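You operate a simulated robot arm through the tools that you are given. There is no shell and no other tool. Be economical: measure what you need, move in short steps, check, and stop when the job is done.

The job below is to be done with a simulated robot arm. You get a single attempt, and the scene is never put back.

TASK
Put the white hub plug on the tea saucer. Then take the maple tile and leave it on the green note block.
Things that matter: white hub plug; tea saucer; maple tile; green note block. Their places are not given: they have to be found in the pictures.

It is judged by the outcome, as a careful person would: the job done as asked, and still so three seconds after it is handed in. It fails if anything else is knocked over, pushed out of place, dropped, spilled or broken.

THE ROBOT
A 7-joint arm with a two-finger parallel gripper, fixed in place. Base frame: the origin is at the foot of the arm, x ahead of it, y to its left, z up; the work surface is at about z = 0. Readings come in m, degrees, newtons and seconds.
With the tool pointing down near the work surface it reaches from about 0.24 to 0.62 m from the base axis. Its first joint turns from -66.0 to 66.0 degrees. Payload 2.6 kg.
Tool frame: the origin (TCP) lies between the finger pads and is the grasp point; the fingertips stand 0.03 m ahead of it; z points along the fingers, y is the line along which they close. Largest opening 0.094 m; finger width 0.028, thickness 0.01; the body of the gripper, 0.05 by 0.096 m, starts 0.055 m behind the TCP.
Orientation is that of the tool frame in the base frame, as [roll, pitch, yaw] about the fixed x, y, z axes, in that order (R = Rz(yaw) Ry(pitch) Rx(roll)). With the fingers straight down and closing along the base's y, the tool's x points along the base's -x, its y along +y and its z along -z.

THE INTERFACE
- The arm moves only by the tool drive_tool. Its argument "deltas" is a list that holds one entry, the list of rows, each a list of 7 numbers: the turn, a rotation vector about the tool's x, y, z in degrees, then the shift along the tool's x, y, z in m, then the gripper command, from -1 (fully open) to 1 (shut), values between in proportion. In form: [[[ax, ay, az, tx, ty, tz, gripper], ...]]. A call has 1 to 8 rows; each row shifts and turns the commanded pose from where the row before left it, along the tool's axes as they then stand. Each row takes 0.2 s and may step no farther than 0.05 m and 8.6 degrees from the row before; otherwise, or with a gripper value out of range, the whole call is refused. A pose out of reach is approached as far as the arm can. The call stops where the force on the tool passes 40 N (or 10 N more than at its start, if that is more) or the arm is blocked; 0.2 s more then pass. Each finger travels about 0.072 m/s and halts on what it meets, pressing with about 21 N; the grip force reading is that of the motor and also rises with nothing between the fingers. The clock runs only during rows and for 0.2 s after the last one: add rows that do not move to give the fingers time. The reply holds the time, the measured pose of the TCP, the force on the tool along the base axes, the opening and the grip force, in the units named above and with some noise.
- Cameras (640 x 400 px; columns grow to the right, rows downward): "scene" is fixed at [0.0379, 0.4474, 0.5465]; the picture's right is [-0.67, -0.74, 0.00], its down [-0.47, 0.43, -0.77] and it looks along [0.57, -0.52, -0.64] (base axes); focal length 338 px, centre (320, 200). "wrist" rides on the gripper at [-0.037, 0, -0.058] in the tool frame; the picture's right is [0.00, -1.00, 0.00], its down [0.97, 0.00, -0.24] and it looks along [0.24, 0.00, 0.97] (tool axes); focal length 218 px, centre (320, 200).
- camera(camera): a new picture of that camera. No time passes.
- probe_pixels(camera, pixels): for up to 12 pixels [column, row] of the newest picture of that camera ("zoom" is the newest enlarged one), the place [x, y, z] in the base frame of the surface seen there, good to about 0.002 m, but the place of the scene camera against the robot may be out by one fixed shift of up to 0.018 m in any direction. No time passes.
- close_up(camera, box): a new picture of the part [left, top, right, bottom] of that camera's present view, enlarged. No time passes.
- finish_job(): hands the job in; it is judged then, once.

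Keep the steps short. Do not move on a guess: measure, check each grasp and each placing, and mend mistakes. In all there are 80 turns and 54 pictures (those below and enlarged ones count). Leave the gripper open and the arm clear of the work at the hand-in unless told otherwise, and finish with a single line.

The tools are called after "Emit:" by a JSON object that holds its "fn" and its "kwargs". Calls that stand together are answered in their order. drive_tool: Moves the arm, as the interface text tells. Its arguments: {"type":"object","properties":{"deltas":{"type":"array"}},"required":["deltas"]} The other tools are called the same way: camera (camera) takes a picture; probe_pixels (camera, pixels) gives the place of the surface under pixels of a picture; close_up (camera, box) takes an enlarged picture of a part of a camera's view; finish_job () hands the job in.

At the start:

```text
time_s: 0.0
ee_pos: [0.3793, 0.0952, 0.2832]
orientation: [-180.0, 0.0, 179.9]
ft_force: [-0.1, 0.4, 0.1]
finger_gap: 0.0939
gripper_force: 0.0
```

scene: 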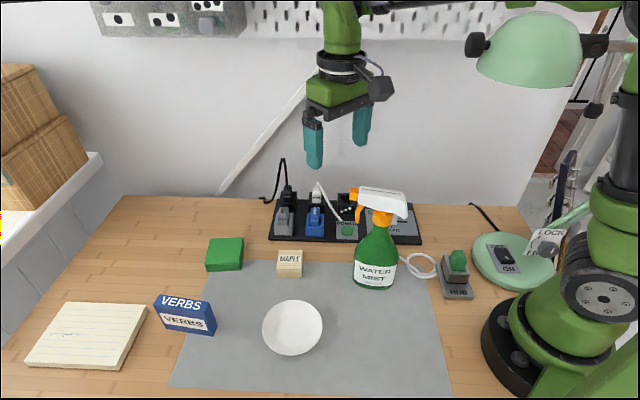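
wrist: 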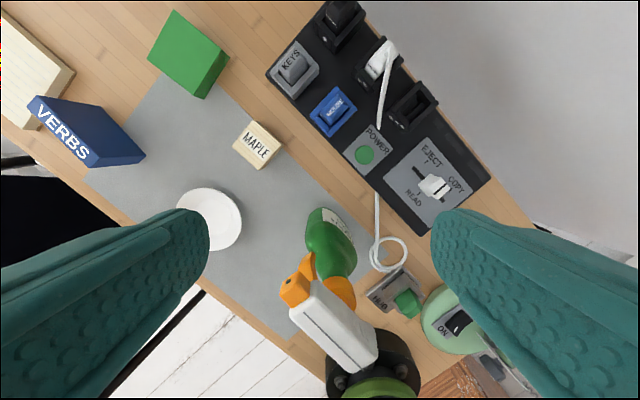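

I see a power strip with several plugs and a separate grey "HUB" box. I'll enlarge both to find the white hub plug.

Emit:
{"fn": "close_up", "kwargs": {"camera": "scene", "box": [250, 150, 430, 262]}}

Emit:
{"fn": "close_up", "kwargs": {"camera": "wrist", "box": [260, 0, 500, 150]}}

Emit:
{"fn": "close_up", "kwargs": {"camera": "scene", "box": [390, 200, 580, 319]}}

```text
3.56 times, centred on (340, 206) of scene
```

zoom: 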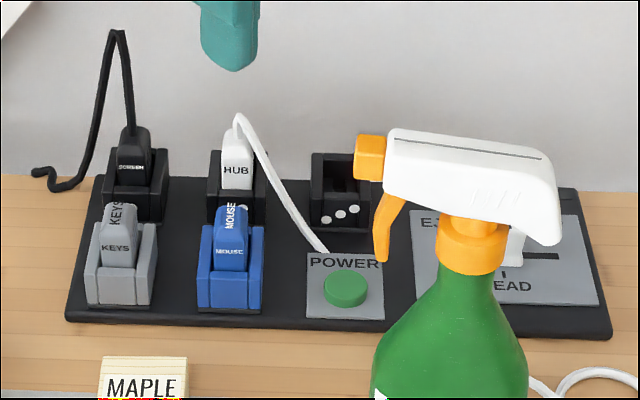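

```text
2.67 times, centred on (380, 75) of wrist
```

zoom: 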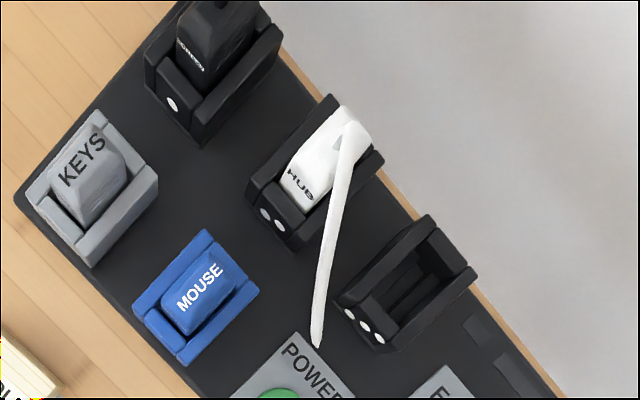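

```text
3.36 times, centred on (485, 260) of scene
```

zoom: 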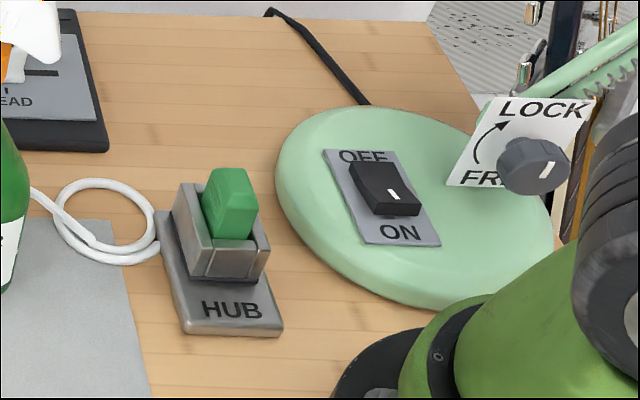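

The white plug marked HUB sits in the back middle socket (wrist about (376,62)), with a white cord. I'll probe it, its socket, the saucer and the other objects in the wrist view.

Emit:
{"fn": "probe_pixels", "kwargs": {"camera": "wrist", "pixels": [[368, 70], [374, 64], [378, 55], [387, 48], [355, 73], [385, 38], [401, 60], [371, 92], [378, 85], [378, 125], [330, 60], [405, 80]]}}

Emit:
{"fn": "probe_pixels", "kwargs": {"camera": "wrist", "pixels": [[212, 218], [190, 200], [232, 235], [258, 140], [240, 147], [262, 165], [280, 147], [252, 122], [180, 55], [175, 12], [150, 60], [225, 60]]}}

Emit:
{"fn": "probe_pixels", "kwargs": {"camera": "scene", "pixels": [[316, 192], [316, 200], [321, 190], [292, 328], [290, 256], [224, 250], [378, 200], [370, 210], [402, 200], [376, 250], [288, 192], [315, 212]]}}

```text
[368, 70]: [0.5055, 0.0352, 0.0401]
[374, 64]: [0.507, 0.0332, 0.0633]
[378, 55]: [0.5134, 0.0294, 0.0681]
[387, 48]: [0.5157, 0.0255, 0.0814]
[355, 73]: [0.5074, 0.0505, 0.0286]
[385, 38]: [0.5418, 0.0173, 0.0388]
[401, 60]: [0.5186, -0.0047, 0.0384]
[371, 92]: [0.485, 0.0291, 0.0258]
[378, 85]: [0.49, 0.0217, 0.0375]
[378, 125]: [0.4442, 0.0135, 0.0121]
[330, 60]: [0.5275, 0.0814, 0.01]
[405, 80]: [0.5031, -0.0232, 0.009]
```

```text
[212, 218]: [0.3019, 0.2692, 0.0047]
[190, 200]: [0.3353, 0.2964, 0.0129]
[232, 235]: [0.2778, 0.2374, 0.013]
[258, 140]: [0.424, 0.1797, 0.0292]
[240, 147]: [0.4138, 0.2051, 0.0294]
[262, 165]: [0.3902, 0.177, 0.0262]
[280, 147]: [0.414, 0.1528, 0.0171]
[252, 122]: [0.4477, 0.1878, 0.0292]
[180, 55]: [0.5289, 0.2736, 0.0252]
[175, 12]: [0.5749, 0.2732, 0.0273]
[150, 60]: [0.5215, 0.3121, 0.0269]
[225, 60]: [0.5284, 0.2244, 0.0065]
```

```text
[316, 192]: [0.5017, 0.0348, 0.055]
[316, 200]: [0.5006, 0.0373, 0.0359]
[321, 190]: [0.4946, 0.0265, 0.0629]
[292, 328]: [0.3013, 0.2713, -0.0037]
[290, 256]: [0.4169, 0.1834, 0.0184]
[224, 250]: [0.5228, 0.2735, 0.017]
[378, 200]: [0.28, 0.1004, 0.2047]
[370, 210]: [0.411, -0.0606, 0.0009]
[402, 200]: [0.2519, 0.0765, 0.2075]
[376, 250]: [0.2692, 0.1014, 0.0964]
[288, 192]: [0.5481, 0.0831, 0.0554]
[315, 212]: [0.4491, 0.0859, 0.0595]
```

Scene readings sit about 1 cm low compared with the wrist. The plug stands between socket walls about 0.039 high. I want to know where its white cord goes, so I'll enlarge that area in the wrist view.

Emit:
{"fn": "close_up", "kwargs": {"camera": "wrist", "box": [310, 20, 470, 120]}}

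Emit:
{"fn": "close_up", "kwargs": {"camera": "wrist", "box": [300, 100, 540, 350]}}

```text
4.00 times, centred on (390, 70) of wrist
```

zoom: 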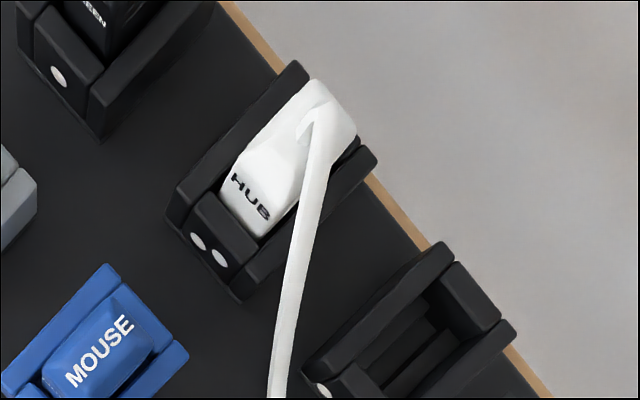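

```text
1.60 times, centred on (420, 225) of wrist
```

zoom: 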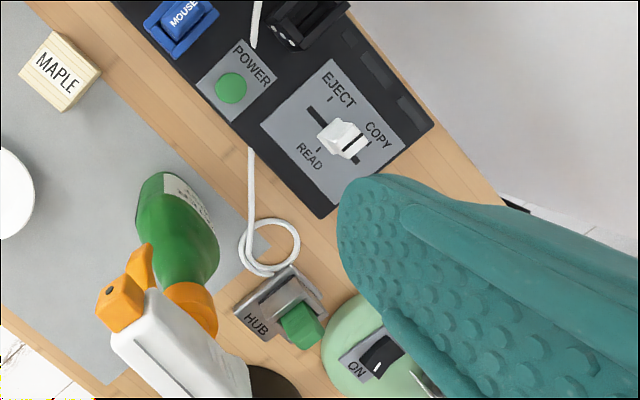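

The cord seems to run from the plug under the strip to the hub box. Next I'll probe the back edge and wall behind the plug for gripper clearance, and the strip's direction along its front edge.

Emit:
{"fn": "probe_pixels", "kwargs": {"camera": "wrist", "pixels": [[410, 65], [415, 60], [430, 50], [470, 40], [500, 100], [345, 10], [320, 0], [268, 78], [340, 155], [440, 85], [385, 130], [486, 184]]}}

Emit:
{"fn": "probe_pixels", "kwargs": {"camera": "scene", "pixels": [[250, 170], [400, 170], [450, 170], [280, 130], [190, 198], [440, 204], [270, 60], [282, 160]]}}

```text
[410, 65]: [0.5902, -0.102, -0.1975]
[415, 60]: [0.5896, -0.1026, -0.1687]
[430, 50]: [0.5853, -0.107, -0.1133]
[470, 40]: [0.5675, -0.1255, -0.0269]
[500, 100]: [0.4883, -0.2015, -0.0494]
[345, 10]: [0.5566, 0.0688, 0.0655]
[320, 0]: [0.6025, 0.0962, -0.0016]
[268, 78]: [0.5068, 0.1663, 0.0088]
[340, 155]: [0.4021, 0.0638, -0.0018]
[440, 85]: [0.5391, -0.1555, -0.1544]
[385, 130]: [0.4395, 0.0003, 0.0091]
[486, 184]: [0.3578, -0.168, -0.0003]
```

```text
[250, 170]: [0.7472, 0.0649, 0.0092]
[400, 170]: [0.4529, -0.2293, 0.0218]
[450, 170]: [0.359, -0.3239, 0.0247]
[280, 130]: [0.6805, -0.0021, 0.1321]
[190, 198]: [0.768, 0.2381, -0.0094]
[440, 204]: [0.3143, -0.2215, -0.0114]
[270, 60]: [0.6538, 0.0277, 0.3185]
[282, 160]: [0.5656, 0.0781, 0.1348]
```

The back wall is about 0.14 m behind the plug and runs at 45°, so there is room. The sockets lie along 45° too. I'll shift at the present height towards the plug and turn the tool 45°, so the fingers close along the strip on the plug's sides.

Emit:
{"fn": "drive_tool", "kwargs": {"deltas": [[[0, 0, 0, -0.043, -0.022, 0, -1], [0, 0, 0, -0.043, -0.022, 0, -1], [0, 0, 7.5, 0, 0, 0, -1], [0, 0, 7.5, 0, 0, 0, -1], [0, 0, 7.5, 0, 0, 0, -1], [0, 0, 7.5, 0, 0, 0, -1], [0, 0, 7.5, 0, 0, 0, -1], [0, 0, 7.5, 0, 0, 0, -1]]]}}

Emit:
{"fn": "camera", "kwargs": {"camera": "wrist"}}

```text
time_s: 1.8
ee_pos: [0.4653, 0.0505, 0.2841]
orientation: [-179.9, 0.0, 134.9]
ft_force: [-0.6, 0.6, -0.7]
finger_gap: 0.0937
gripper_force: 0.0
```

```text
46 pictures are left
```

wrist: 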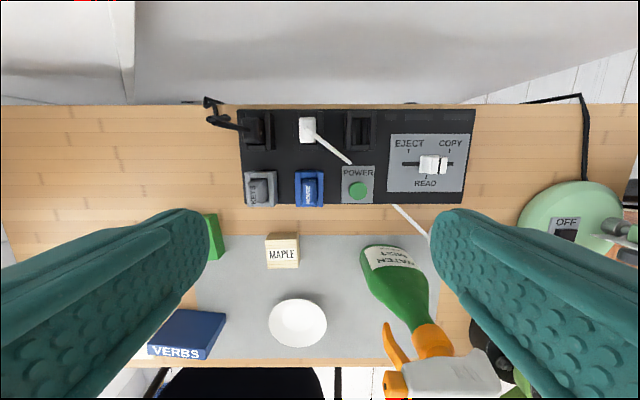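

The tool is now square with the strip; the plug is at (308,131). I'll move over it and come down 0.08 m for a closer look.

Emit:
{"fn": "drive_tool", "kwargs": {"deltas": [[[0, 0, 0, -0.025, 0.009, 0, -1], [0, 0, 0, -0.025, 0.008, 0, -1], [0, 0, 0, 0, 0, 0.04, -1], [0, 0, 0, 0, 0, 0.04, -1], [0, 0, 0, 0, 0, 0, -1]]]}}

Emit:
{"fn": "camera", "kwargs": {"camera": "wrist"}}

Emit:
{"fn": "close_up", "kwargs": {"camera": "wrist", "box": [220, 70, 420, 195]}}

```text
time_s: 3.0
ee_pos: [0.5136, 0.0257, 0.2041]
orientation: [180.0, 0.0, 135.0]
ft_force: [0.2, -0.3, -0.4]
finger_gap: 0.094
gripper_force: 0.1
```

```text
45 pictures are left
```

wrist: 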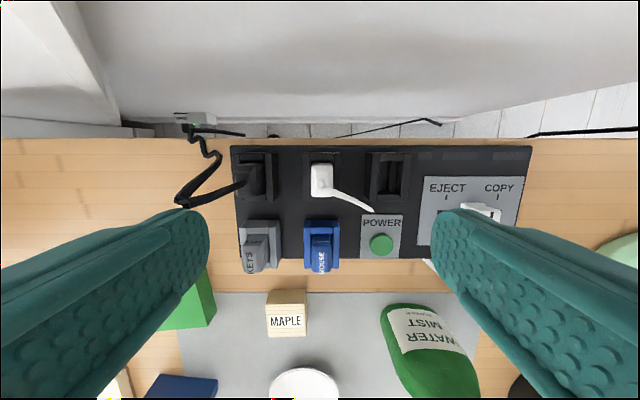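

```text
3.20 times, centred on (320, 132) of wrist
```

zoom: 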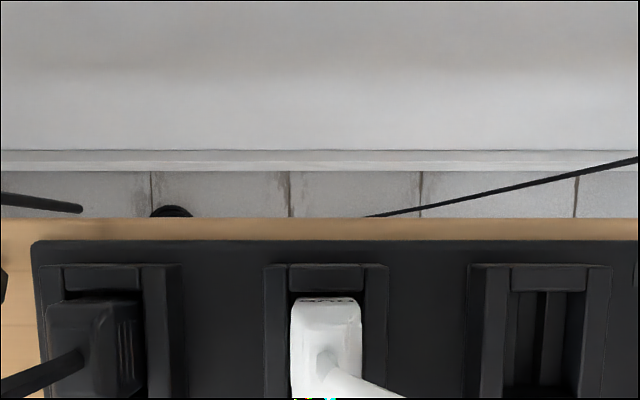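

The plug is at about (321,181). I'll enlarge it and probe its edges.

Emit:
{"fn": "close_up", "kwargs": {"camera": "wrist", "box": [264, 145, 376, 215]}}

Emit:
{"fn": "probe_pixels", "kwargs": {"camera": "wrist", "pixels": [[313, 180], [331, 180], [320, 167], [321, 175], [320, 185], [320, 193], [306, 180], [337, 180], [340, 195], [355, 202], [320, 155], [320, 200]]}}

```text
5.71 times, centred on (320, 180) of wrist
```

zoom: 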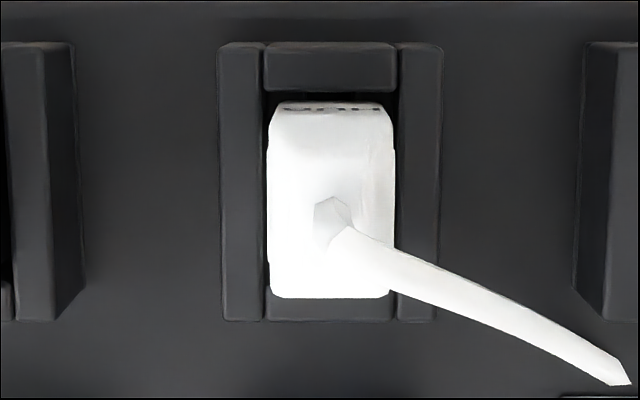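

```text
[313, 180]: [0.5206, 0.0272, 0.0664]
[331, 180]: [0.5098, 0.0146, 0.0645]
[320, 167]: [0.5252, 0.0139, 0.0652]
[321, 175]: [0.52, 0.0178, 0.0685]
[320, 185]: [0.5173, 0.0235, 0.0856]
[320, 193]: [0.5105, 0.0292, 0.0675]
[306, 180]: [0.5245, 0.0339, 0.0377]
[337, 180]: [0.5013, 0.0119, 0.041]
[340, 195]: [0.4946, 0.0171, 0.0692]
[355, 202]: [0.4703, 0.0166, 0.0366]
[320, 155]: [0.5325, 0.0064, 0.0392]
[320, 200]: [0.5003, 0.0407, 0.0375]
```

The plug's cord leaves the top and bends to the right side (picture), so gripping it front-to-back clears the cord. That needs another 90° turn, either way. Before choosing, I'll check where the black screen cord stands, since the camera housing might come near it.

Emit:
{"fn": "probe_pixels", "kwargs": {"camera": "wrist", "pixels": [[255, 178], [242, 187], [230, 191], [210, 197], [186, 204], [184, 196], [214, 165], [205, 150], [195, 130], [257, 165], [322, 240], [388, 165]]}}

```text
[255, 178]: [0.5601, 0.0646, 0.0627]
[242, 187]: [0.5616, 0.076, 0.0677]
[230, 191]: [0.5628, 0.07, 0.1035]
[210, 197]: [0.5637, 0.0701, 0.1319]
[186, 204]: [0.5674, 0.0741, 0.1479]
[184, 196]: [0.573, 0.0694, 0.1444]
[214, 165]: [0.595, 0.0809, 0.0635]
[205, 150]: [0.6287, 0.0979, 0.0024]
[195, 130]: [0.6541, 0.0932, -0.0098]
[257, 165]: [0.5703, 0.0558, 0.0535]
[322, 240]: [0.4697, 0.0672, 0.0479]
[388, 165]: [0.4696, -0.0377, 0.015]
```

The black cord stands at about s=+0.07 m along the strip and reaches z 0.15, so I want the camera housing on the other side. I'll turn the tool +90° at this height in small steps.

Emit:
{"fn": "drive_tool", "kwargs": {"deltas": [[[0, 0, 8.5, 0, 0, 0, -1], [0, 0, 8.5, 0, 0, 0, -1], [0, 0, 8.5, 0, 0, 0, -1], [0, 0, 8.5, 0, 0, 0, -1], [0, 0, 8.5, 0, 0, 0, -1], [0, 0, 8.5, 0, 0, 0, -1], [0, 0, 0, 0, 0, 0, -1]]]}}

```text
time_s: 4.6
ee_pos: [0.5123, 0.0279, 0.2048]
orientation: [179.9, 0.0, 84.0]
ft_force: [0.1, -0.7, -0.3]
finger_gap: 0.0942
gripper_force: 0.0
```

It turns freely. I'll turn the remaining 39° and check.

Emit:
{"fn": "drive_tool", "kwargs": {"deltas": [[[0, 0, 7.8, 0, 0, 0, -1], [0, 0, 7.8, 0, 0, 0, -1], [0, 0, 7.8, 0, 0, 0, -1], [0, 0, 7.8, 0, 0, 0, -1], [0, 0, 7.8, 0, 0, 0, -1], [0, 0, 0, 0, 0, 0, -1]]]}}

Emit:
{"fn": "camera", "kwargs": {"camera": "wrist"}}

```text
time_s: 6.0
ee_pos: [0.5127, 0.0276, 0.2035]
orientation: [179.9, 0.0, 45.0]
ft_force: [-0.2, 0.2, -0.1]
finger_gap: 0.0942
gripper_force: 0.1
```

```text
42 pictures are left
```

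wrist: 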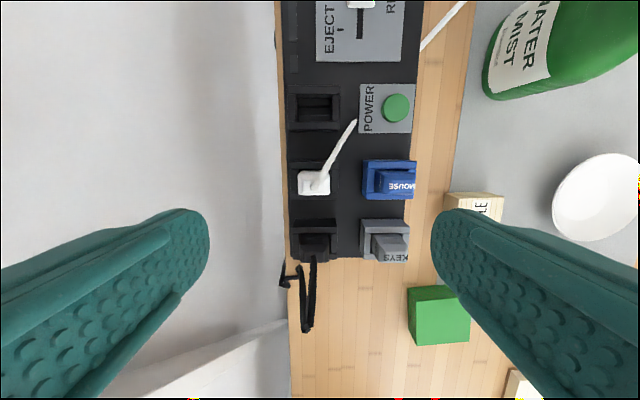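

Good; the tool's x now runs along the strip and the fingers close across it. I'll measure the plug's front and back faces at (314,182).

Emit:
{"fn": "close_up", "kwargs": {"camera": "wrist", "box": [274, 145, 386, 215]}}

Emit:
{"fn": "probe_pixels", "kwargs": {"camera": "wrist", "pixels": [[300, 180], [303, 185], [310, 175], [315, 182], [325, 188], [328, 180], [315, 172], [315, 192], [330, 165], [340, 150], [385, 180], [324, 172]]}}

```text
5.71 times, centred on (330, 180) of wrist
```

zoom: 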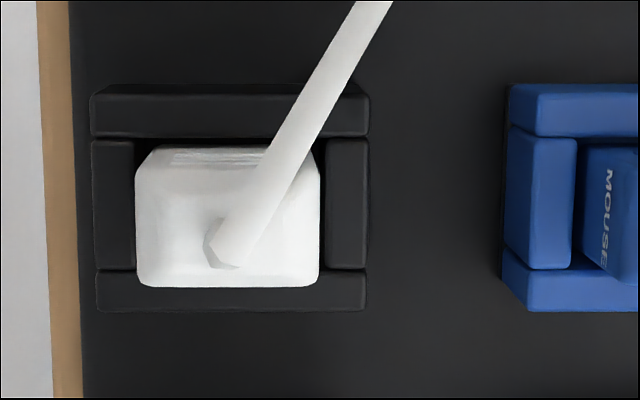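

```text
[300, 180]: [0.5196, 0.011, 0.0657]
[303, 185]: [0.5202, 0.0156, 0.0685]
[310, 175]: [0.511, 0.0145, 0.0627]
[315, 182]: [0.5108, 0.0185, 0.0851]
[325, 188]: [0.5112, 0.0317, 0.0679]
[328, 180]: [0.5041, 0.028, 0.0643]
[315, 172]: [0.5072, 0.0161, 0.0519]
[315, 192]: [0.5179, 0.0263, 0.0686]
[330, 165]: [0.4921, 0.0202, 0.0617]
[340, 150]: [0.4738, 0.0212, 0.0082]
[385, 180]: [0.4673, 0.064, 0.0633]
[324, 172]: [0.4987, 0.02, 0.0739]
```

The plug's faces lie about 0.028 m apart, centred at t≈0.348, s≈0.379. I'll offset slightly away from the cord, set the opening to about 0.05, and descend to just above the plug.

Emit:
{"fn": "drive_tool", "kwargs": {"deltas": [[[0, 0, 0, 0.002, 0.005, 0, -0.1], [0, 0, 0, 0, 0, 0, -0.1], [0, 0, 0, 0, 0, 0.04, -0.1], [0, 0, 0, 0, 0, 0.04, -0.1], [0, 0, 0, 0, 0, 0.015, -0.1], [0, 0, 0, 0, 0, 0, -0.1]]]}}

Emit:
{"fn": "camera", "kwargs": {"camera": "wrist"}}

Emit:
{"fn": "close_up", "kwargs": {"camera": "scene", "box": [250, 130, 410, 230]}}

```text
time_s: 7.4
ee_pos: [0.5167, 0.024, 0.1079]
orientation: [180.0, 0.1, 45.0]
ft_force: [0.0, 0.0, 0.6]
finger_gap: 0.0518
gripper_force: 0.0
```

```text
40 pictures are left
```

wrist: 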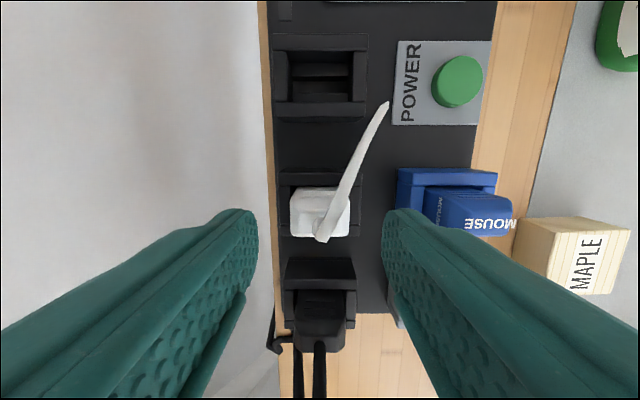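

```text
4.00 times, centred on (330, 180) of scene
```

zoom: 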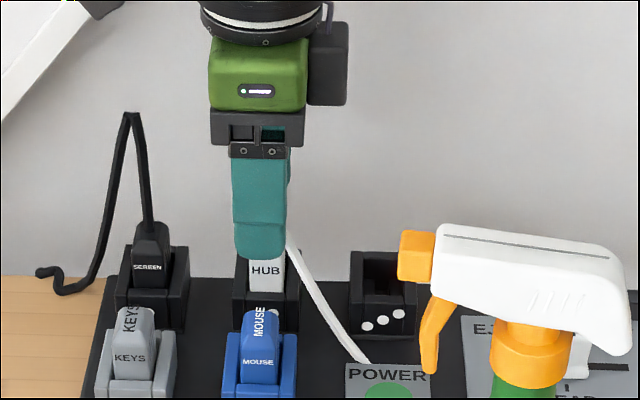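

The plug is centred between the fingers and the cord is clear of both. I'll lower to TCP z≈0.074, so the tips stay just above the socket walls.

Emit:
{"fn": "drive_tool", "kwargs": {"deltas": [[[0, 0, 0, 0, 0, 0.018, -0.1], [0, 0, 0, 0, 0, 0.016, -0.1], [0, 0, 0, 0, 0, 0, -0.1]]]}}

Emit:
{"fn": "close_up", "kwargs": {"camera": "scene", "box": [250, 130, 410, 230]}}

```text
time_s: 8.2
ee_pos: [0.5175, 0.024, 0.0742]
orientation: [179.9, 0.0, 44.9]
ft_force: [-0.8, -0.3, -0.4]
finger_gap: 0.0519
gripper_force: 0.0
```

```text
4.00 times, centred on (330, 180) of scene
```

zoom: 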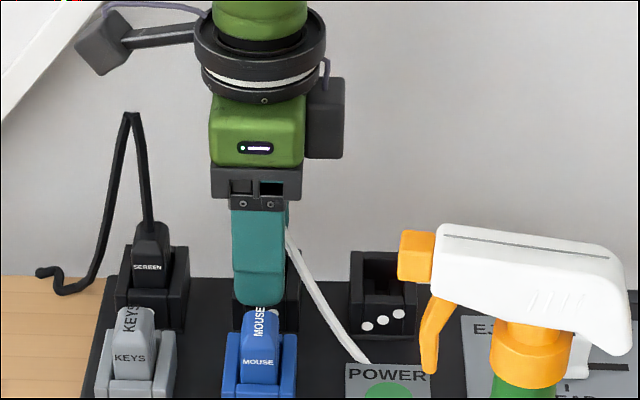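

No contact so far. I'll close the fingers on the plug.

Emit:
{"fn": "drive_tool", "kwargs": {"deltas": [[[0, 0, 0, 0, 0, 0, 1], [0, 0, 0, 0, 0, 0, 1], [0, 0, 0, 0, 0, 0, 1], [0, 0, 0, 0, 0, 0, 1]]]}}

```text
time_s: 9.2
ee_pos: [0.5183, 0.0251, 0.074]
orientation: [179.9, 0.0, 44.9]
ft_force: [-0.1, -0.3, 0.2]
finger_gap: 0.0289
gripper_force: 20.9
```

The grip is at 0.029 m, matching the plug. I'll pull up slowly by 3 cm and watch the force.

Emit:
{"fn": "drive_tool", "kwargs": {"deltas": [[[0, 0, 0, 0, 0, -0.008, 1], [0, 0, 0, 0, 0, -0.01, 1], [0, 0, 0, 0, 0, -0.012, 1], [0, 0, 0, 0, 0, 0, 1]]]}}

Emit:
{"fn": "close_up", "kwargs": {"camera": "scene", "box": [250, 110, 442, 230]}}

```text
time_s: 10.2
ee_pos: [0.516, 0.0258, 0.1041]
orientation: [-180.0, -0.1, 45.1]
ft_force: [-0.2, -0.6, -0.4]
finger_gap: 0.029
gripper_force: 21.4
```

```text
3.33 times, centred on (346, 170) of scene
```

zoom: 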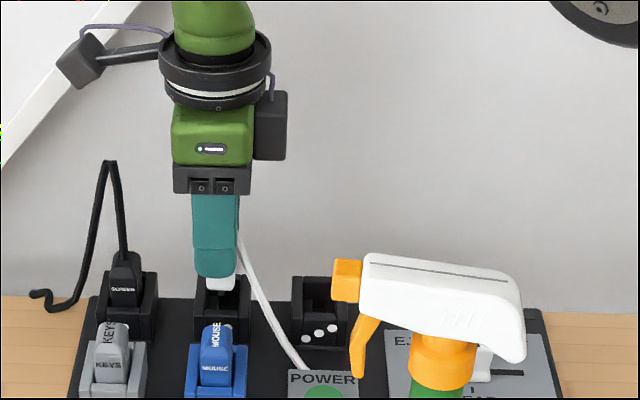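

The plug slid out without resistance. I'll lift 7 cm more and look at the plug and cord.

Emit:
{"fn": "drive_tool", "kwargs": {"deltas": [[[0, 0, 0, 0, 0, -0.03, 1], [0, 0, 0, 0, 0, -0.04, 1], [0, 0, 0, 0, 0, 0, 1]]]}}

Emit:
{"fn": "close_up", "kwargs": {"camera": "scene", "box": [230, 100, 470, 250]}}

Emit:
{"fn": "camera", "kwargs": {"camera": "wrist"}}

```text
time_s: 11.0
ee_pos: [0.5203, 0.0263, 0.1742]
orientation: [-180.0, -0.1, 45.0]
ft_force: [0.0, -0.3, -0.4]
finger_gap: 0.0288
gripper_force: 20.7
```

```text
2.67 times, centred on (350, 175) of scene
```

zoom: 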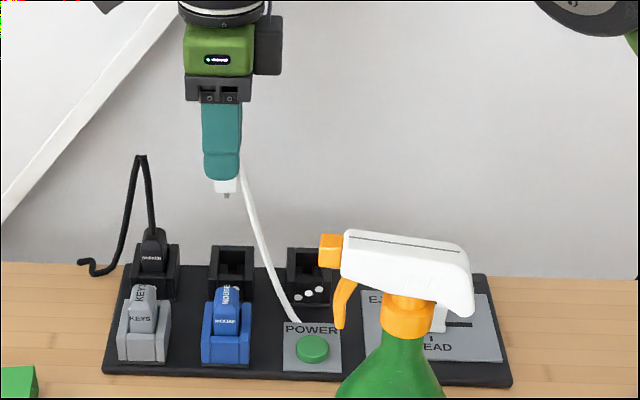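

```text
35 pictures are left
```

wrist: 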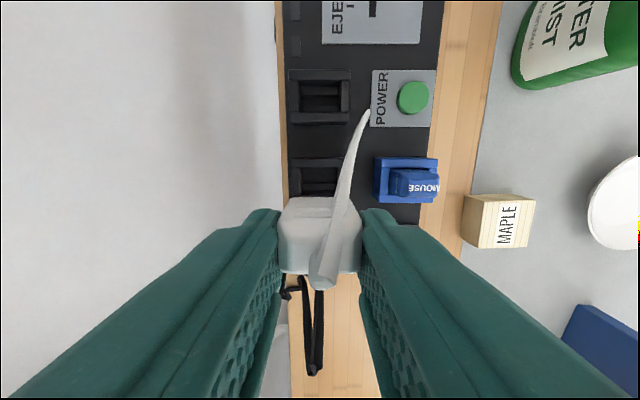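

The plug is free with short prongs, and the cord trails behind. I'll probe how far the plug reaches below the fingertips.

Emit:
{"fn": "close_up", "kwargs": {"camera": "scene", "box": [290, 130, 338, 180]}}

Emit:
{"fn": "probe_pixels", "kwargs": {"camera": "wrist", "pixels": [[600, 205], [625, 165], [635, 205], [500, 222], [625, 240]]}}

```text
8.00 times, centred on (314, 155) of scene
```

zoom: 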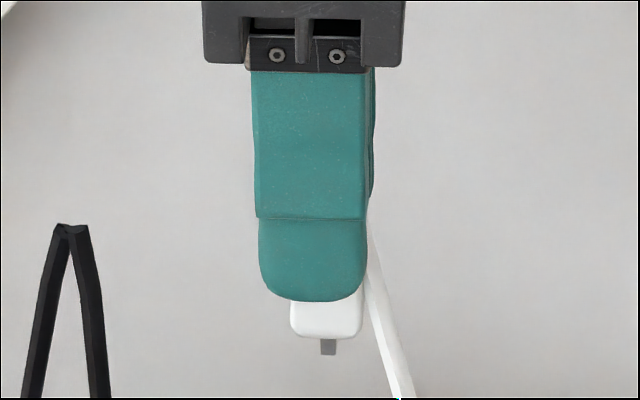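

```text
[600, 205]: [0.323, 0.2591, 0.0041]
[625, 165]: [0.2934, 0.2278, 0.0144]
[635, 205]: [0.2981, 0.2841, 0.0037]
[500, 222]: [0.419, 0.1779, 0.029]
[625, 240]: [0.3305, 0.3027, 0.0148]
```

Emit:
{"fn": "probe_pixels", "kwargs": {"camera": "zoom", "pixels": [[315, 296], [325, 334], [328, 352], [325, 310]]}}

```text
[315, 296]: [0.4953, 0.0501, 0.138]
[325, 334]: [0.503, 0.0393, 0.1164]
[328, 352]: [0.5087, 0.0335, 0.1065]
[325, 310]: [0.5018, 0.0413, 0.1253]
```

The prongs end about 0.058 m below the TCP and the body bottom about 0.048 m below it. The saucer's inside is at z≈0.004. I'll carry the plug away from the strip, passing clear of the bottle and the black cord.

Emit:
{"fn": "drive_tool", "kwargs": {"deltas": [[[0, 0, 0, 0, -0.04, 0, 1], [0, 0, 0, 0, -0.04, 0, 1], [0, 0, 0, 0.0164, -0.039, 0, 1], [0, 0, 0, 0.0164, -0.039, 0, 1], [0, 0, 0, 0.0164, -0.039, 0, 1], [0, 0, 0, 0.0164, -0.039, 0, 1], [0, 0, 0, 0, 0, 0, 1]]]}}

Emit:
{"fn": "camera", "kwargs": {"camera": "scene"}}

```text
time_s: 12.6
ee_pos: [0.3984, 0.2392, 0.1737]
orientation: [-180.0, -0.1, 44.9]
ft_force: [-0.6, -0.3, -0.1]
finger_gap: 0.0289
gripper_force: 20.5
```

```text
33 pictures are left
```

scene: 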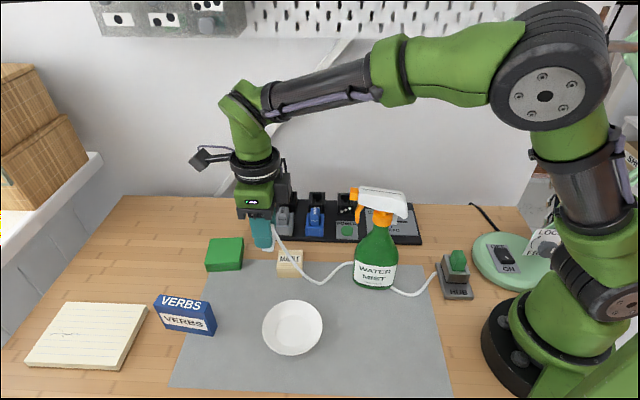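

The cord now runs from the plug across the mat, behind the bottle, to the hub box. Before going on, I'll check the cord, bottle base and hub positions, so I don't drag the cord against the bottle.

Emit:
{"fn": "probe_pixels", "kwargs": {"camera": "scene", "pixels": [[272, 234], [295, 268], [320, 284], [340, 270], [350, 264], [395, 290], [415, 295], [432, 280], [375, 288], [357, 282], [395, 282], [455, 292]]}}

Emit:
{"fn": "close_up", "kwargs": {"camera": "scene", "box": [230, 200, 490, 360]}}

```text
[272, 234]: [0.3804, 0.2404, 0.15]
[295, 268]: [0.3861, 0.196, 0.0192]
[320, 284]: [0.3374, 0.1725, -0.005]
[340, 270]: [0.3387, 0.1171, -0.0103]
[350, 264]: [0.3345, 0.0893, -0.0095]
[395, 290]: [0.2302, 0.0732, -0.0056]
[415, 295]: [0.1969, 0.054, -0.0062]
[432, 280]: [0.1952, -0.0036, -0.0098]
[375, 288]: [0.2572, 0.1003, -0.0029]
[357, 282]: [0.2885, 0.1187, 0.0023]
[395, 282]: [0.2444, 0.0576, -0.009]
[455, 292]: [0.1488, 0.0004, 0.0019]
```

```text
2.46 times, centred on (360, 280) of scene
```

zoom: 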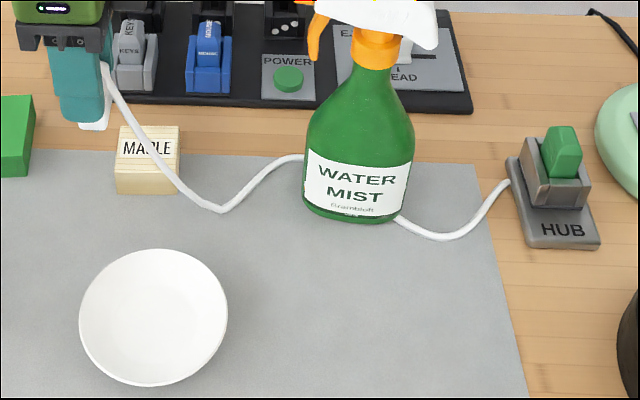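

The cord lies slack on the mat, and the saucer is nearer to the hub than the plug is now, so the slack will grow. I'll take a wrist picture to fix the saucer's centre.

Emit:
{"fn": "camera", "kwargs": {"camera": "wrist"}}

Emit:
{"fn": "probe_pixels", "kwargs": {"camera": "scene", "pixels": [[264, 328], [321, 326], [292, 302], [292, 353], [292, 330]]}}

```text
31 pictures are left
```

wrist: 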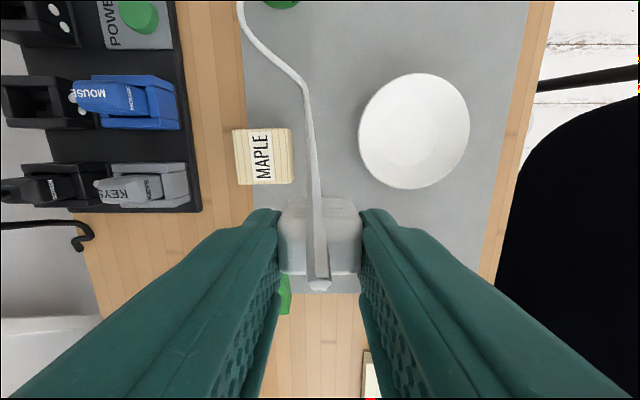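

```text
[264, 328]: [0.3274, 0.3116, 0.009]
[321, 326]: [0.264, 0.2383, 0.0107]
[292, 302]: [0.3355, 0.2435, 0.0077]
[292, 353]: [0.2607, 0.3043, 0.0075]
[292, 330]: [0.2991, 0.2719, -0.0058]
```

Emit:
{"fn": "probe_pixels", "kwargs": {"camera": "wrist", "pixels": [[361, 132], [467, 130], [413, 76], [413, 186], [413, 131], [265, 157], [284, 157], [238, 157], [330, 132]]}}

```text
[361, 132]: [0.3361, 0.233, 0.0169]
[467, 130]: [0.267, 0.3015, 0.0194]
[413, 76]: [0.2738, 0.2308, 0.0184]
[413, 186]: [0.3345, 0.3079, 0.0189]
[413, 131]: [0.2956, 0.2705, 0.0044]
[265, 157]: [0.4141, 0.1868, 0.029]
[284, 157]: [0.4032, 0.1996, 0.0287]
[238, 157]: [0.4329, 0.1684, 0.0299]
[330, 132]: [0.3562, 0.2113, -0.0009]
```

The saucer's centre is at about (0.302, 0.268), with rim z 0.018 and inside z 0.004. I'll move over it and descend part-way.

Emit:
{"fn": "drive_tool", "kwargs": {"deltas": [[[0, 0, 0, -0.015, -0.0295, 0, 1], [0, 0, 0, -0.015, -0.0295, 0, 1], [0, 0, 0, -0.015, -0.0295, 0, 1], [0, 0, 0, 0, 0, 0.03, 1], [0, 0, 0, 0, 0, 0.03, 1], [0, 0, 0, 0, 0, 0.02, 1], [0, 0, 0, 0, 0, 0, 1]]]}}

Emit:
{"fn": "camera", "kwargs": {"camera": "scene"}}

Emit:
{"fn": "camera", "kwargs": {"camera": "wrist"}}

```text
time_s: 14.2
ee_pos: [0.3025, 0.2685, 0.095]
orientation: [-179.9, 0.0, 44.9]
ft_force: [0.4, -0.3, 0.0]
finger_gap: 0.0287
gripper_force: 21.5
```

```text
30 pictures are left
```

scene: 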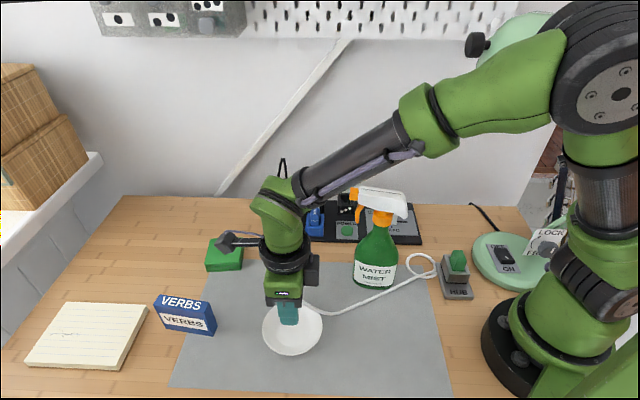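

```text
29 pictures are left
```

wrist: 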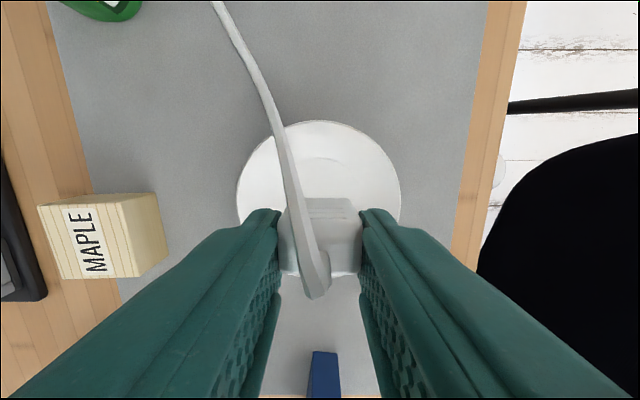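

The plug hangs over the middle of the saucer and the cord is slack. I'll lower gently until the force shows contact.

Emit:
{"fn": "drive_tool", "kwargs": {"deltas": [[[0, 0, 0, 0, 0, 0.014, 1], [0, 0, 0, 0, 0, 0.01, 1], [0, 0, 0, 0, 0, 0.005, 1], [0, 0, 0, 0, 0, 0, 1]]]}}

Emit:
{"fn": "close_up", "kwargs": {"camera": "scene", "box": [250, 280, 340, 360]}}

```text
time_s: 15.2
ee_pos: [0.3046, 0.2698, 0.0662]
orientation: [179.9, 0.0, 45.1]
ft_force: [-3.5, -1.8, 10.9]
finger_gap: 0.0288
gripper_force: 20.9
```

```text
5.00 times, centred on (295, 320) of scene
```

zoom: 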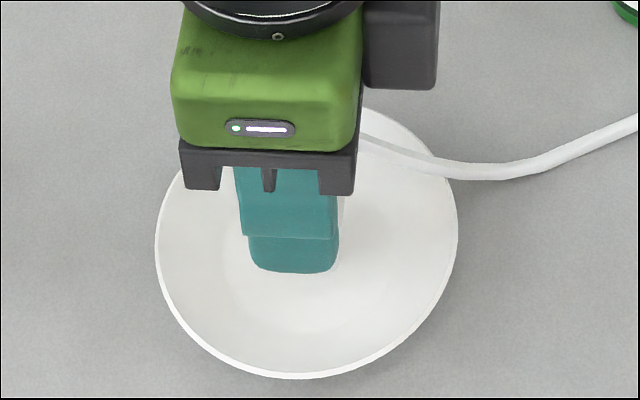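

Contact is felt (11 N). I'll ease up 1.5 mm, then open the fingers in stages to about 0.055 m.

Emit:
{"fn": "drive_tool", "kwargs": {"deltas": [[[0, 0, 0, 0, 0, -0.0015, 1], [0, 0, 0, 0, 0, 0, 0.3], [0, 0, 0, 0, 0, 0, 0.2], [0, 0, 0, 0, 0, 0, 0], [0, 0, 0, 0, 0, 0, -0.2], [0, 0, 0, 0, 0, 0, -0.2]]]}}

Emit:
{"fn": "camera", "kwargs": {"camera": "wrist"}}

```text
time_s: 16.6
ee_pos: [0.3037, 0.2696, 0.0686]
orientation: [179.9, 0.0, 44.9]
ft_force: [-0.8, 0.1, 0.2]
finger_gap: 0.0563
gripper_force: 0.1
```

```text
27 pictures are left
```

wrist: 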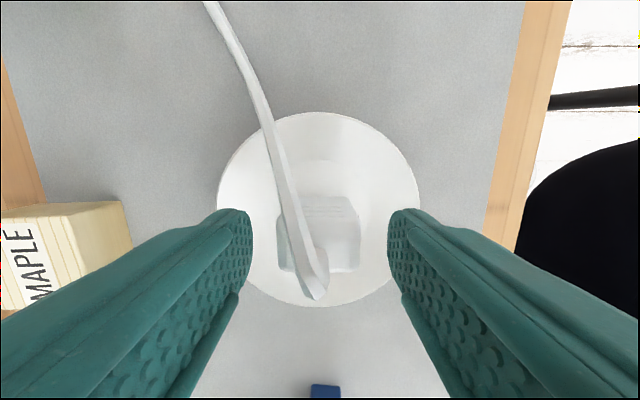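

The plug stands on the saucer, free of the fingers. I'll rise straight up.

Emit:
{"fn": "drive_tool", "kwargs": {"deltas": [[[0, 0, 0, 0, 0, -0.02, -0.2], [0, 0, 0, 0, 0, -0.03, -0.2], [0, 0, 0, 0, 0, -0.04, -0.2], [0, 0, 0, 0, 0, -0.04, -0.2], [0, 0, 0, 0, 0, 0, -0.2]]]}}

Emit:
{"fn": "camera", "kwargs": {"camera": "scene"}}

Emit:
{"fn": "camera", "kwargs": {"camera": "wrist"}}

```text
time_s: 17.8
ee_pos: [0.3015, 0.2689, 0.1973]
orientation: [180.0, 0.0, 45.0]
ft_force: [-0.8, -0.5, -0.2]
finger_gap: 0.0564
gripper_force: 0.0
```

```text
26 pictures are left
```

scene: 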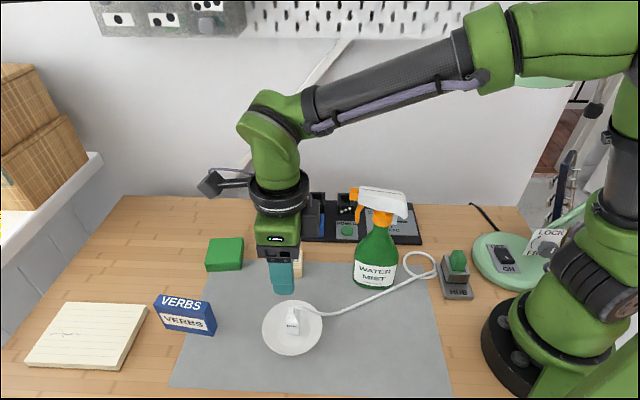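

```text
25 pictures are left
```

wrist: 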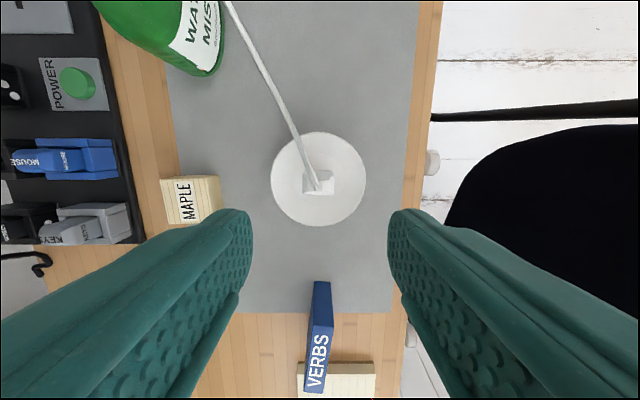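

The white hub plug stands on the saucer. Next comes the maple tile at about (0.417, 0.184). I'll move over it at this height.

Emit:
{"fn": "drive_tool", "kwargs": {"deltas": [[[0, 0, 0, 0.007, 0.047, 0, -0.6], [0, 0, 0, 0.007, 0.047, 0, -1], [0, 0, 0, 0.007, 0.047, 0, -1], [0, 0, 0, 0, 0, 0, -1]]]}}

Emit:
{"fn": "camera", "kwargs": {"camera": "wrist"}}

```text
time_s: 18.8
ee_pos: [0.4181, 0.1852, 0.1972]
orientation: [179.9, 0.1, 45.0]
ft_force: [0.6, -0.4, 0.2]
finger_gap: 0.0944
gripper_force: 0.1
```

```text
24 pictures are left
```

wrist: 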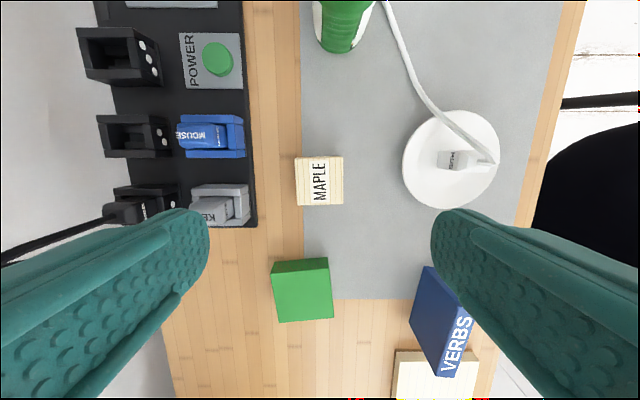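

I see the tile at (319,181) and the green block at (302,290). I'll enlarge both and probe their corners.

Emit:
{"fn": "close_up", "kwargs": {"camera": "wrist", "box": [250, 140, 362, 210]}}

Emit:
{"fn": "probe_pixels", "kwargs": {"camera": "wrist", "pixels": [[297, 160], [341, 159], [298, 203], [341, 203], [319, 181], [275, 264], [326, 260], [279, 319], [331, 316], [302, 290], [319, 204.5]]}}

```text
5.71 times, centred on (306, 175) of wrist
```

zoom: 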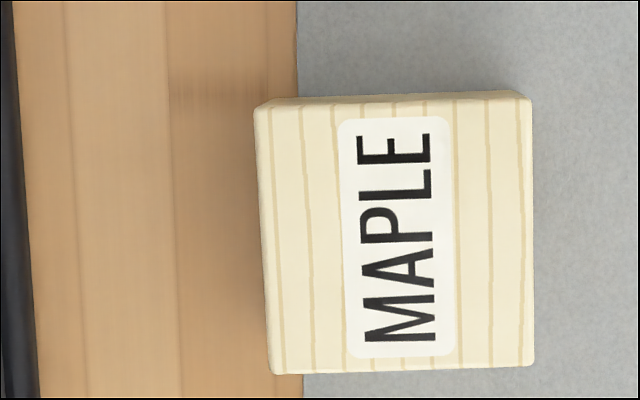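

```text
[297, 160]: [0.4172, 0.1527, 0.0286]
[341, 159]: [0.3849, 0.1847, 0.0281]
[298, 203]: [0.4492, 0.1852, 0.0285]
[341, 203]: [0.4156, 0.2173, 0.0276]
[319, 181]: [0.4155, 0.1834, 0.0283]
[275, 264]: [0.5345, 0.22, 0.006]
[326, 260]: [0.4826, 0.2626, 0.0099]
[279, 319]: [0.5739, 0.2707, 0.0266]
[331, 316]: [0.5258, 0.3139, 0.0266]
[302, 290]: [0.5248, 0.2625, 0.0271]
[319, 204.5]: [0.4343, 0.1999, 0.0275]
```

The tile is 0.046 m wide, 0.029 high, centred at (0.4167, 0.185), and square with the tool to within about 1°. I'll set the opening to about 0.07 and descend.

Emit:
{"fn": "drive_tool", "kwargs": {"deltas": [[[0, 0, 0, -0.001, -0.001, 0, -0.5], [0, 0, 0, 0, 0, 0, -0.5], [0, 0, 0, 0, 0, 0.04, -0.5], [0, 0, 0, 0, 0, 0.04, -0.5], [0, 0, 0, 0, 0, 0.03, -0.5], [0, 0, 0, 0, 0, 0, -0.5]]]}}

Emit:
{"fn": "camera", "kwargs": {"camera": "wrist"}}

```text
time_s: 20.2
ee_pos: [0.4167, 0.183, 0.0889]
orientation: [180.0, 0.0, 45.0]
ft_force: [-0.1, 0.1, 0.5]
finger_gap: 0.0703
gripper_force: 0.1
```

```text
22 pictures are left
```

wrist: 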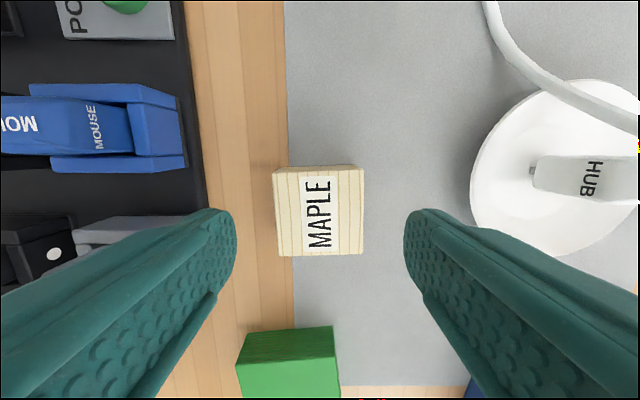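

The tile is centred (318) and both fingers have room from the strip and the saucer. I'll go down to z≈0.037 and close.

Emit:
{"fn": "drive_tool", "kwargs": {"deltas": [[[0, 0, 0, 0, 0, 0.03, -0.5], [0, 0, 0, 0, 0, 0.015, -0.5], [0, 0, 0, 0, 0, 0.007, -0.5], [0, 0, 0, 0, 0, 0, -0.5], [0, 0, 0, 0, 0, 0, 1], [0, 0, 0, 0, 0, 0, 1], [0, 0, 0, 0, 0, 0, 1], [0, 0, 0, 0, 0, 0, 1]]]}}

```text
time_s: 22.0
ee_pos: [0.4158, 0.1844, 0.0364]
orientation: [-180.0, -0.1, 45.0]
ft_force: [0.3, 0.3, -0.8]
finger_gap: 0.0492
gripper_force: 21.2
```

Gripped at 0.049 m. I'll lift 0.1 m and check.

Emit:
{"fn": "drive_tool", "kwargs": {"deltas": [[[0, 0, 0, 0, 0, -0.02, 1], [0, 0, 0, 0, 0, -0.04, 1], [0, 0, 0, 0, 0, -0.045, 1], [0, 0, 0, 0, 0, 0, 1]]]}}

Emit:
{"fn": "camera", "kwargs": {"camera": "wrist"}}

Emit:
{"fn": "close_up", "kwargs": {"camera": "scene", "box": [140, 180, 396, 340]}}

```text
time_s: 23.0
ee_pos: [0.4164, 0.1843, 0.1428]
orientation: [180.0, 0.0, 44.9]
ft_force: [-0.7, 0.1, -1.5]
finger_gap: 0.0493
gripper_force: 21.6
```

```text
21 pictures are left
```

wrist: 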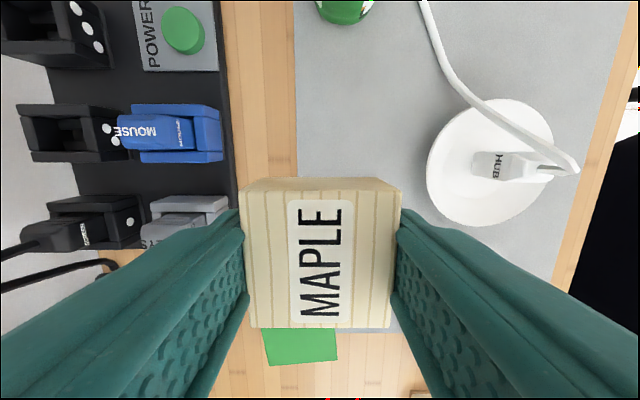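

```text
2.50 times, centred on (268, 260) of scene
```

zoom: 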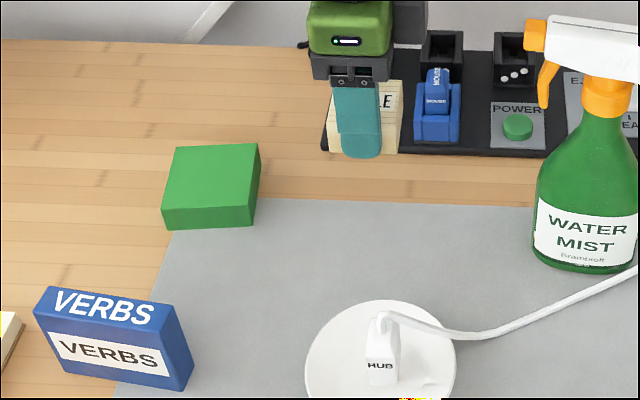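

The tile is held well. I'll probe the green block's top corners in this enlarged scene view and correct by the known shift.

Emit:
{"fn": "probe_pixels", "kwargs": {"camera": "zoom", "pixels": [[179, 149], [257, 146], [249, 204], [165, 207], [212, 177], [190, 222], [240, 219], [60, 300], [160, 318]]}}

```text
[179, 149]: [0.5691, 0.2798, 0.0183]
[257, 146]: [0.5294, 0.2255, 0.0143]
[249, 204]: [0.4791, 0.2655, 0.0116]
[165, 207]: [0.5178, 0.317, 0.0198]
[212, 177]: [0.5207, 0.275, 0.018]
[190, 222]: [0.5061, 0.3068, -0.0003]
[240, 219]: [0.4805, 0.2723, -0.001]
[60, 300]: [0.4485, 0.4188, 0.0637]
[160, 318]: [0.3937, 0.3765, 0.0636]
```

With the shift corrected, the block's centre is about (0.530, 0.266), its top is at z 0.027, and it is about 0.065 m square. I'll carry the tile over and descend to just above it.

Emit:
{"fn": "drive_tool", "kwargs": {"deltas": [[[0, 0, 0, 0.0459, 0.0075, 0, 1], [0, 0, 0, 0.0459, 0.0075, 0, 1], [0, 0, 0, 0.0459, 0.0076, 0, 1], [0, 0, 0, 0, 0, 0.03, 1], [0, 0, 0, 0, 0, 0.03, 1], [0, 0, 0, 0, 0, 0, 1]]]}}

Emit:
{"fn": "camera", "kwargs": {"camera": "wrist"}}

Emit:
{"fn": "close_up", "kwargs": {"camera": "scene", "box": [160, 190, 288, 290]}}

```text
time_s: 24.4
ee_pos: [0.5294, 0.2671, 0.0806]
orientation: [180.0, -0.1, 44.9]
ft_force: [-0.1, -0.3, -1.5]
finger_gap: 0.049
gripper_force: 20.6
```

```text
19 pictures are left
```

wrist: 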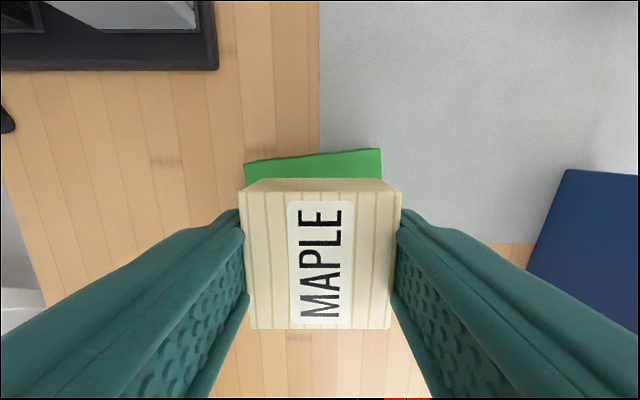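

```text
4.00 times, centred on (224, 240) of scene
```

zoom: 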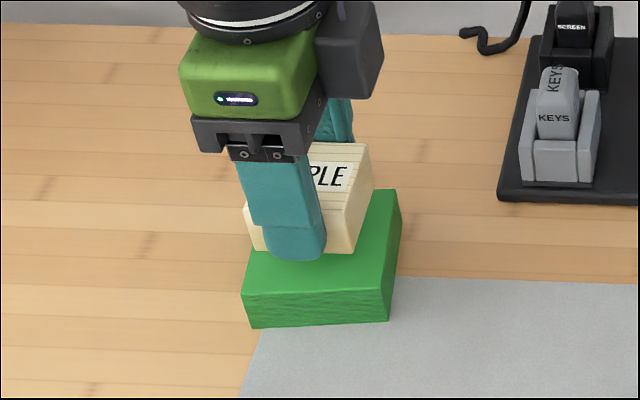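

I'll check the block's near edge from the wrist, to confirm the centring.

Emit:
{"fn": "probe_pixels", "kwargs": {"camera": "wrist", "pixels": [[248, 168], [312, 160], [378, 152], [312, 170], [248, 180], [379, 170]]}}

```text
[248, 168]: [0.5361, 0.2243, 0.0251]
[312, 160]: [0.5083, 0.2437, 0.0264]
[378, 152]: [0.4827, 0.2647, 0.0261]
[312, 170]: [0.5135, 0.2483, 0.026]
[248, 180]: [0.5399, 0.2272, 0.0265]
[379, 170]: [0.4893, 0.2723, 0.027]
```

The block centre comes out at (0.529, 0.268), and the tile is directly over it. I'll lower gently to contact.

Emit:
{"fn": "drive_tool", "kwargs": {"deltas": [[[0, 0, 0, 0, 0, 0.01, 1], [0, 0, 0, 0, 0, 0.004, 1], [0, 0, 0, 0, 0, 0.002, 1], [0, 0, 0, 0, 0, 0, 1]]]}}

```text
time_s: 25.4
ee_pos: [0.5294, 0.2668, 0.0644]
orientation: [-179.9, 0.0, 45.0]
ft_force: [0.0, 0.5, -1.2]
finger_gap: 0.049
gripper_force: 21.0
```

No contact yet. I'll go down 1.5 mm more.

Emit:
{"fn": "drive_tool", "kwargs": {"deltas": [[[0, 0, 0, 0, 0, 0.0015, 1], [0, 0, 0, 0, 0, 0, 1]]]}}

```text
time_s: 26.0
ee_pos: [0.529, 0.2667, 0.0635]
orientation: [-180.0, 0.0, 45.0]
ft_force: [0.2, -0.1, -0.2]
finger_gap: 0.0493
gripper_force: 21.0
```

The tile's weight has gone from the reading (-1.2 to -0.2 N), so it is touching the block. I'll open slowly to about 0.07 m.

Emit:
{"fn": "drive_tool", "kwargs": {"deltas": [[[0, 0, 0, 0, 0, 0, -0.1], [0, 0, 0, 0, 0, 0, -0.2], [0, 0, 0, 0, 0, 0, -0.35], [0, 0, 0, 0, 0, 0, -0.5], [0, 0, 0, 0, 0, 0, -0.5]]]}}

Emit:
{"fn": "camera", "kwargs": {"camera": "wrist"}}

```text
time_s: 27.2
ee_pos: [0.5282, 0.2669, 0.0631]
orientation: [179.9, 0.0, 45.0]
ft_force: [-0.4, -1.1, 0.2]
finger_gap: 0.0707
gripper_force: 0.0
```

```text
17 pictures are left
```

wrist: 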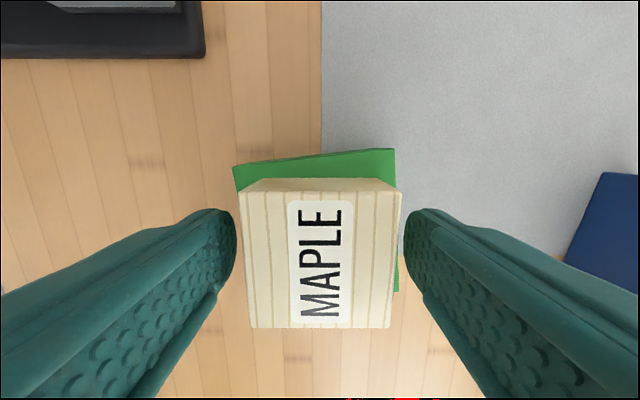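

The tile rests on the block and both fingers are free. I'll rise straight up, open fully and inspect.

Emit:
{"fn": "drive_tool", "kwargs": {"deltas": [[[0, 0, 0, 0, 0, -0.02, -0.5], [0, 0, 0, 0, 0, -0.04, -0.5], [0, 0, 0, 0, 0, -0.045, -0.8], [0, 0, 0, 0, 0, -0.045, -1], [0, 0, 0, 0, 0, 0, -1]]]}}

Emit:
{"fn": "camera", "kwargs": {"camera": "scene"}}

Emit:
{"fn": "camera", "kwargs": {"camera": "wrist"}}

```text
time_s: 28.4
ee_pos: [0.5271, 0.2687, 0.2112]
orientation: [-180.0, 0.0, 45.1]
ft_force: [0.2, -0.4, 0.0]
finger_gap: 0.094
gripper_force: 0.1
out of reach, approached as far as the arm can: row 4
```

```text
16 pictures are left
```

scene: 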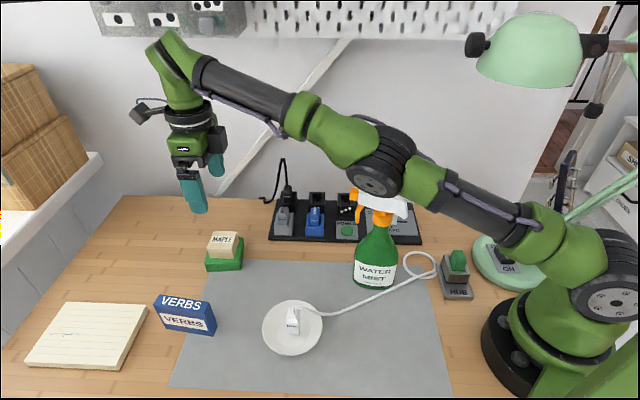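

```text
15 pictures are left
```

wrist: 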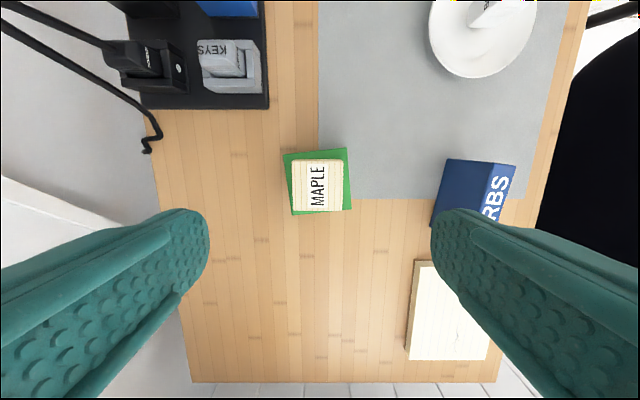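

The plug stands on the saucer and the tile is centred on the green block. The bottle, hub, strip and the other objects are where they were, the gripper is open and the arm is clear. I'll hand in.

Emit:
{"fn": "finish_job", "kwargs": {}}

```text
The job is handed in.
```

The white hub plug is standing on the tea saucer and the maple tile is on the green note block; nothing else moved in the last pictures, and the job is handed in.
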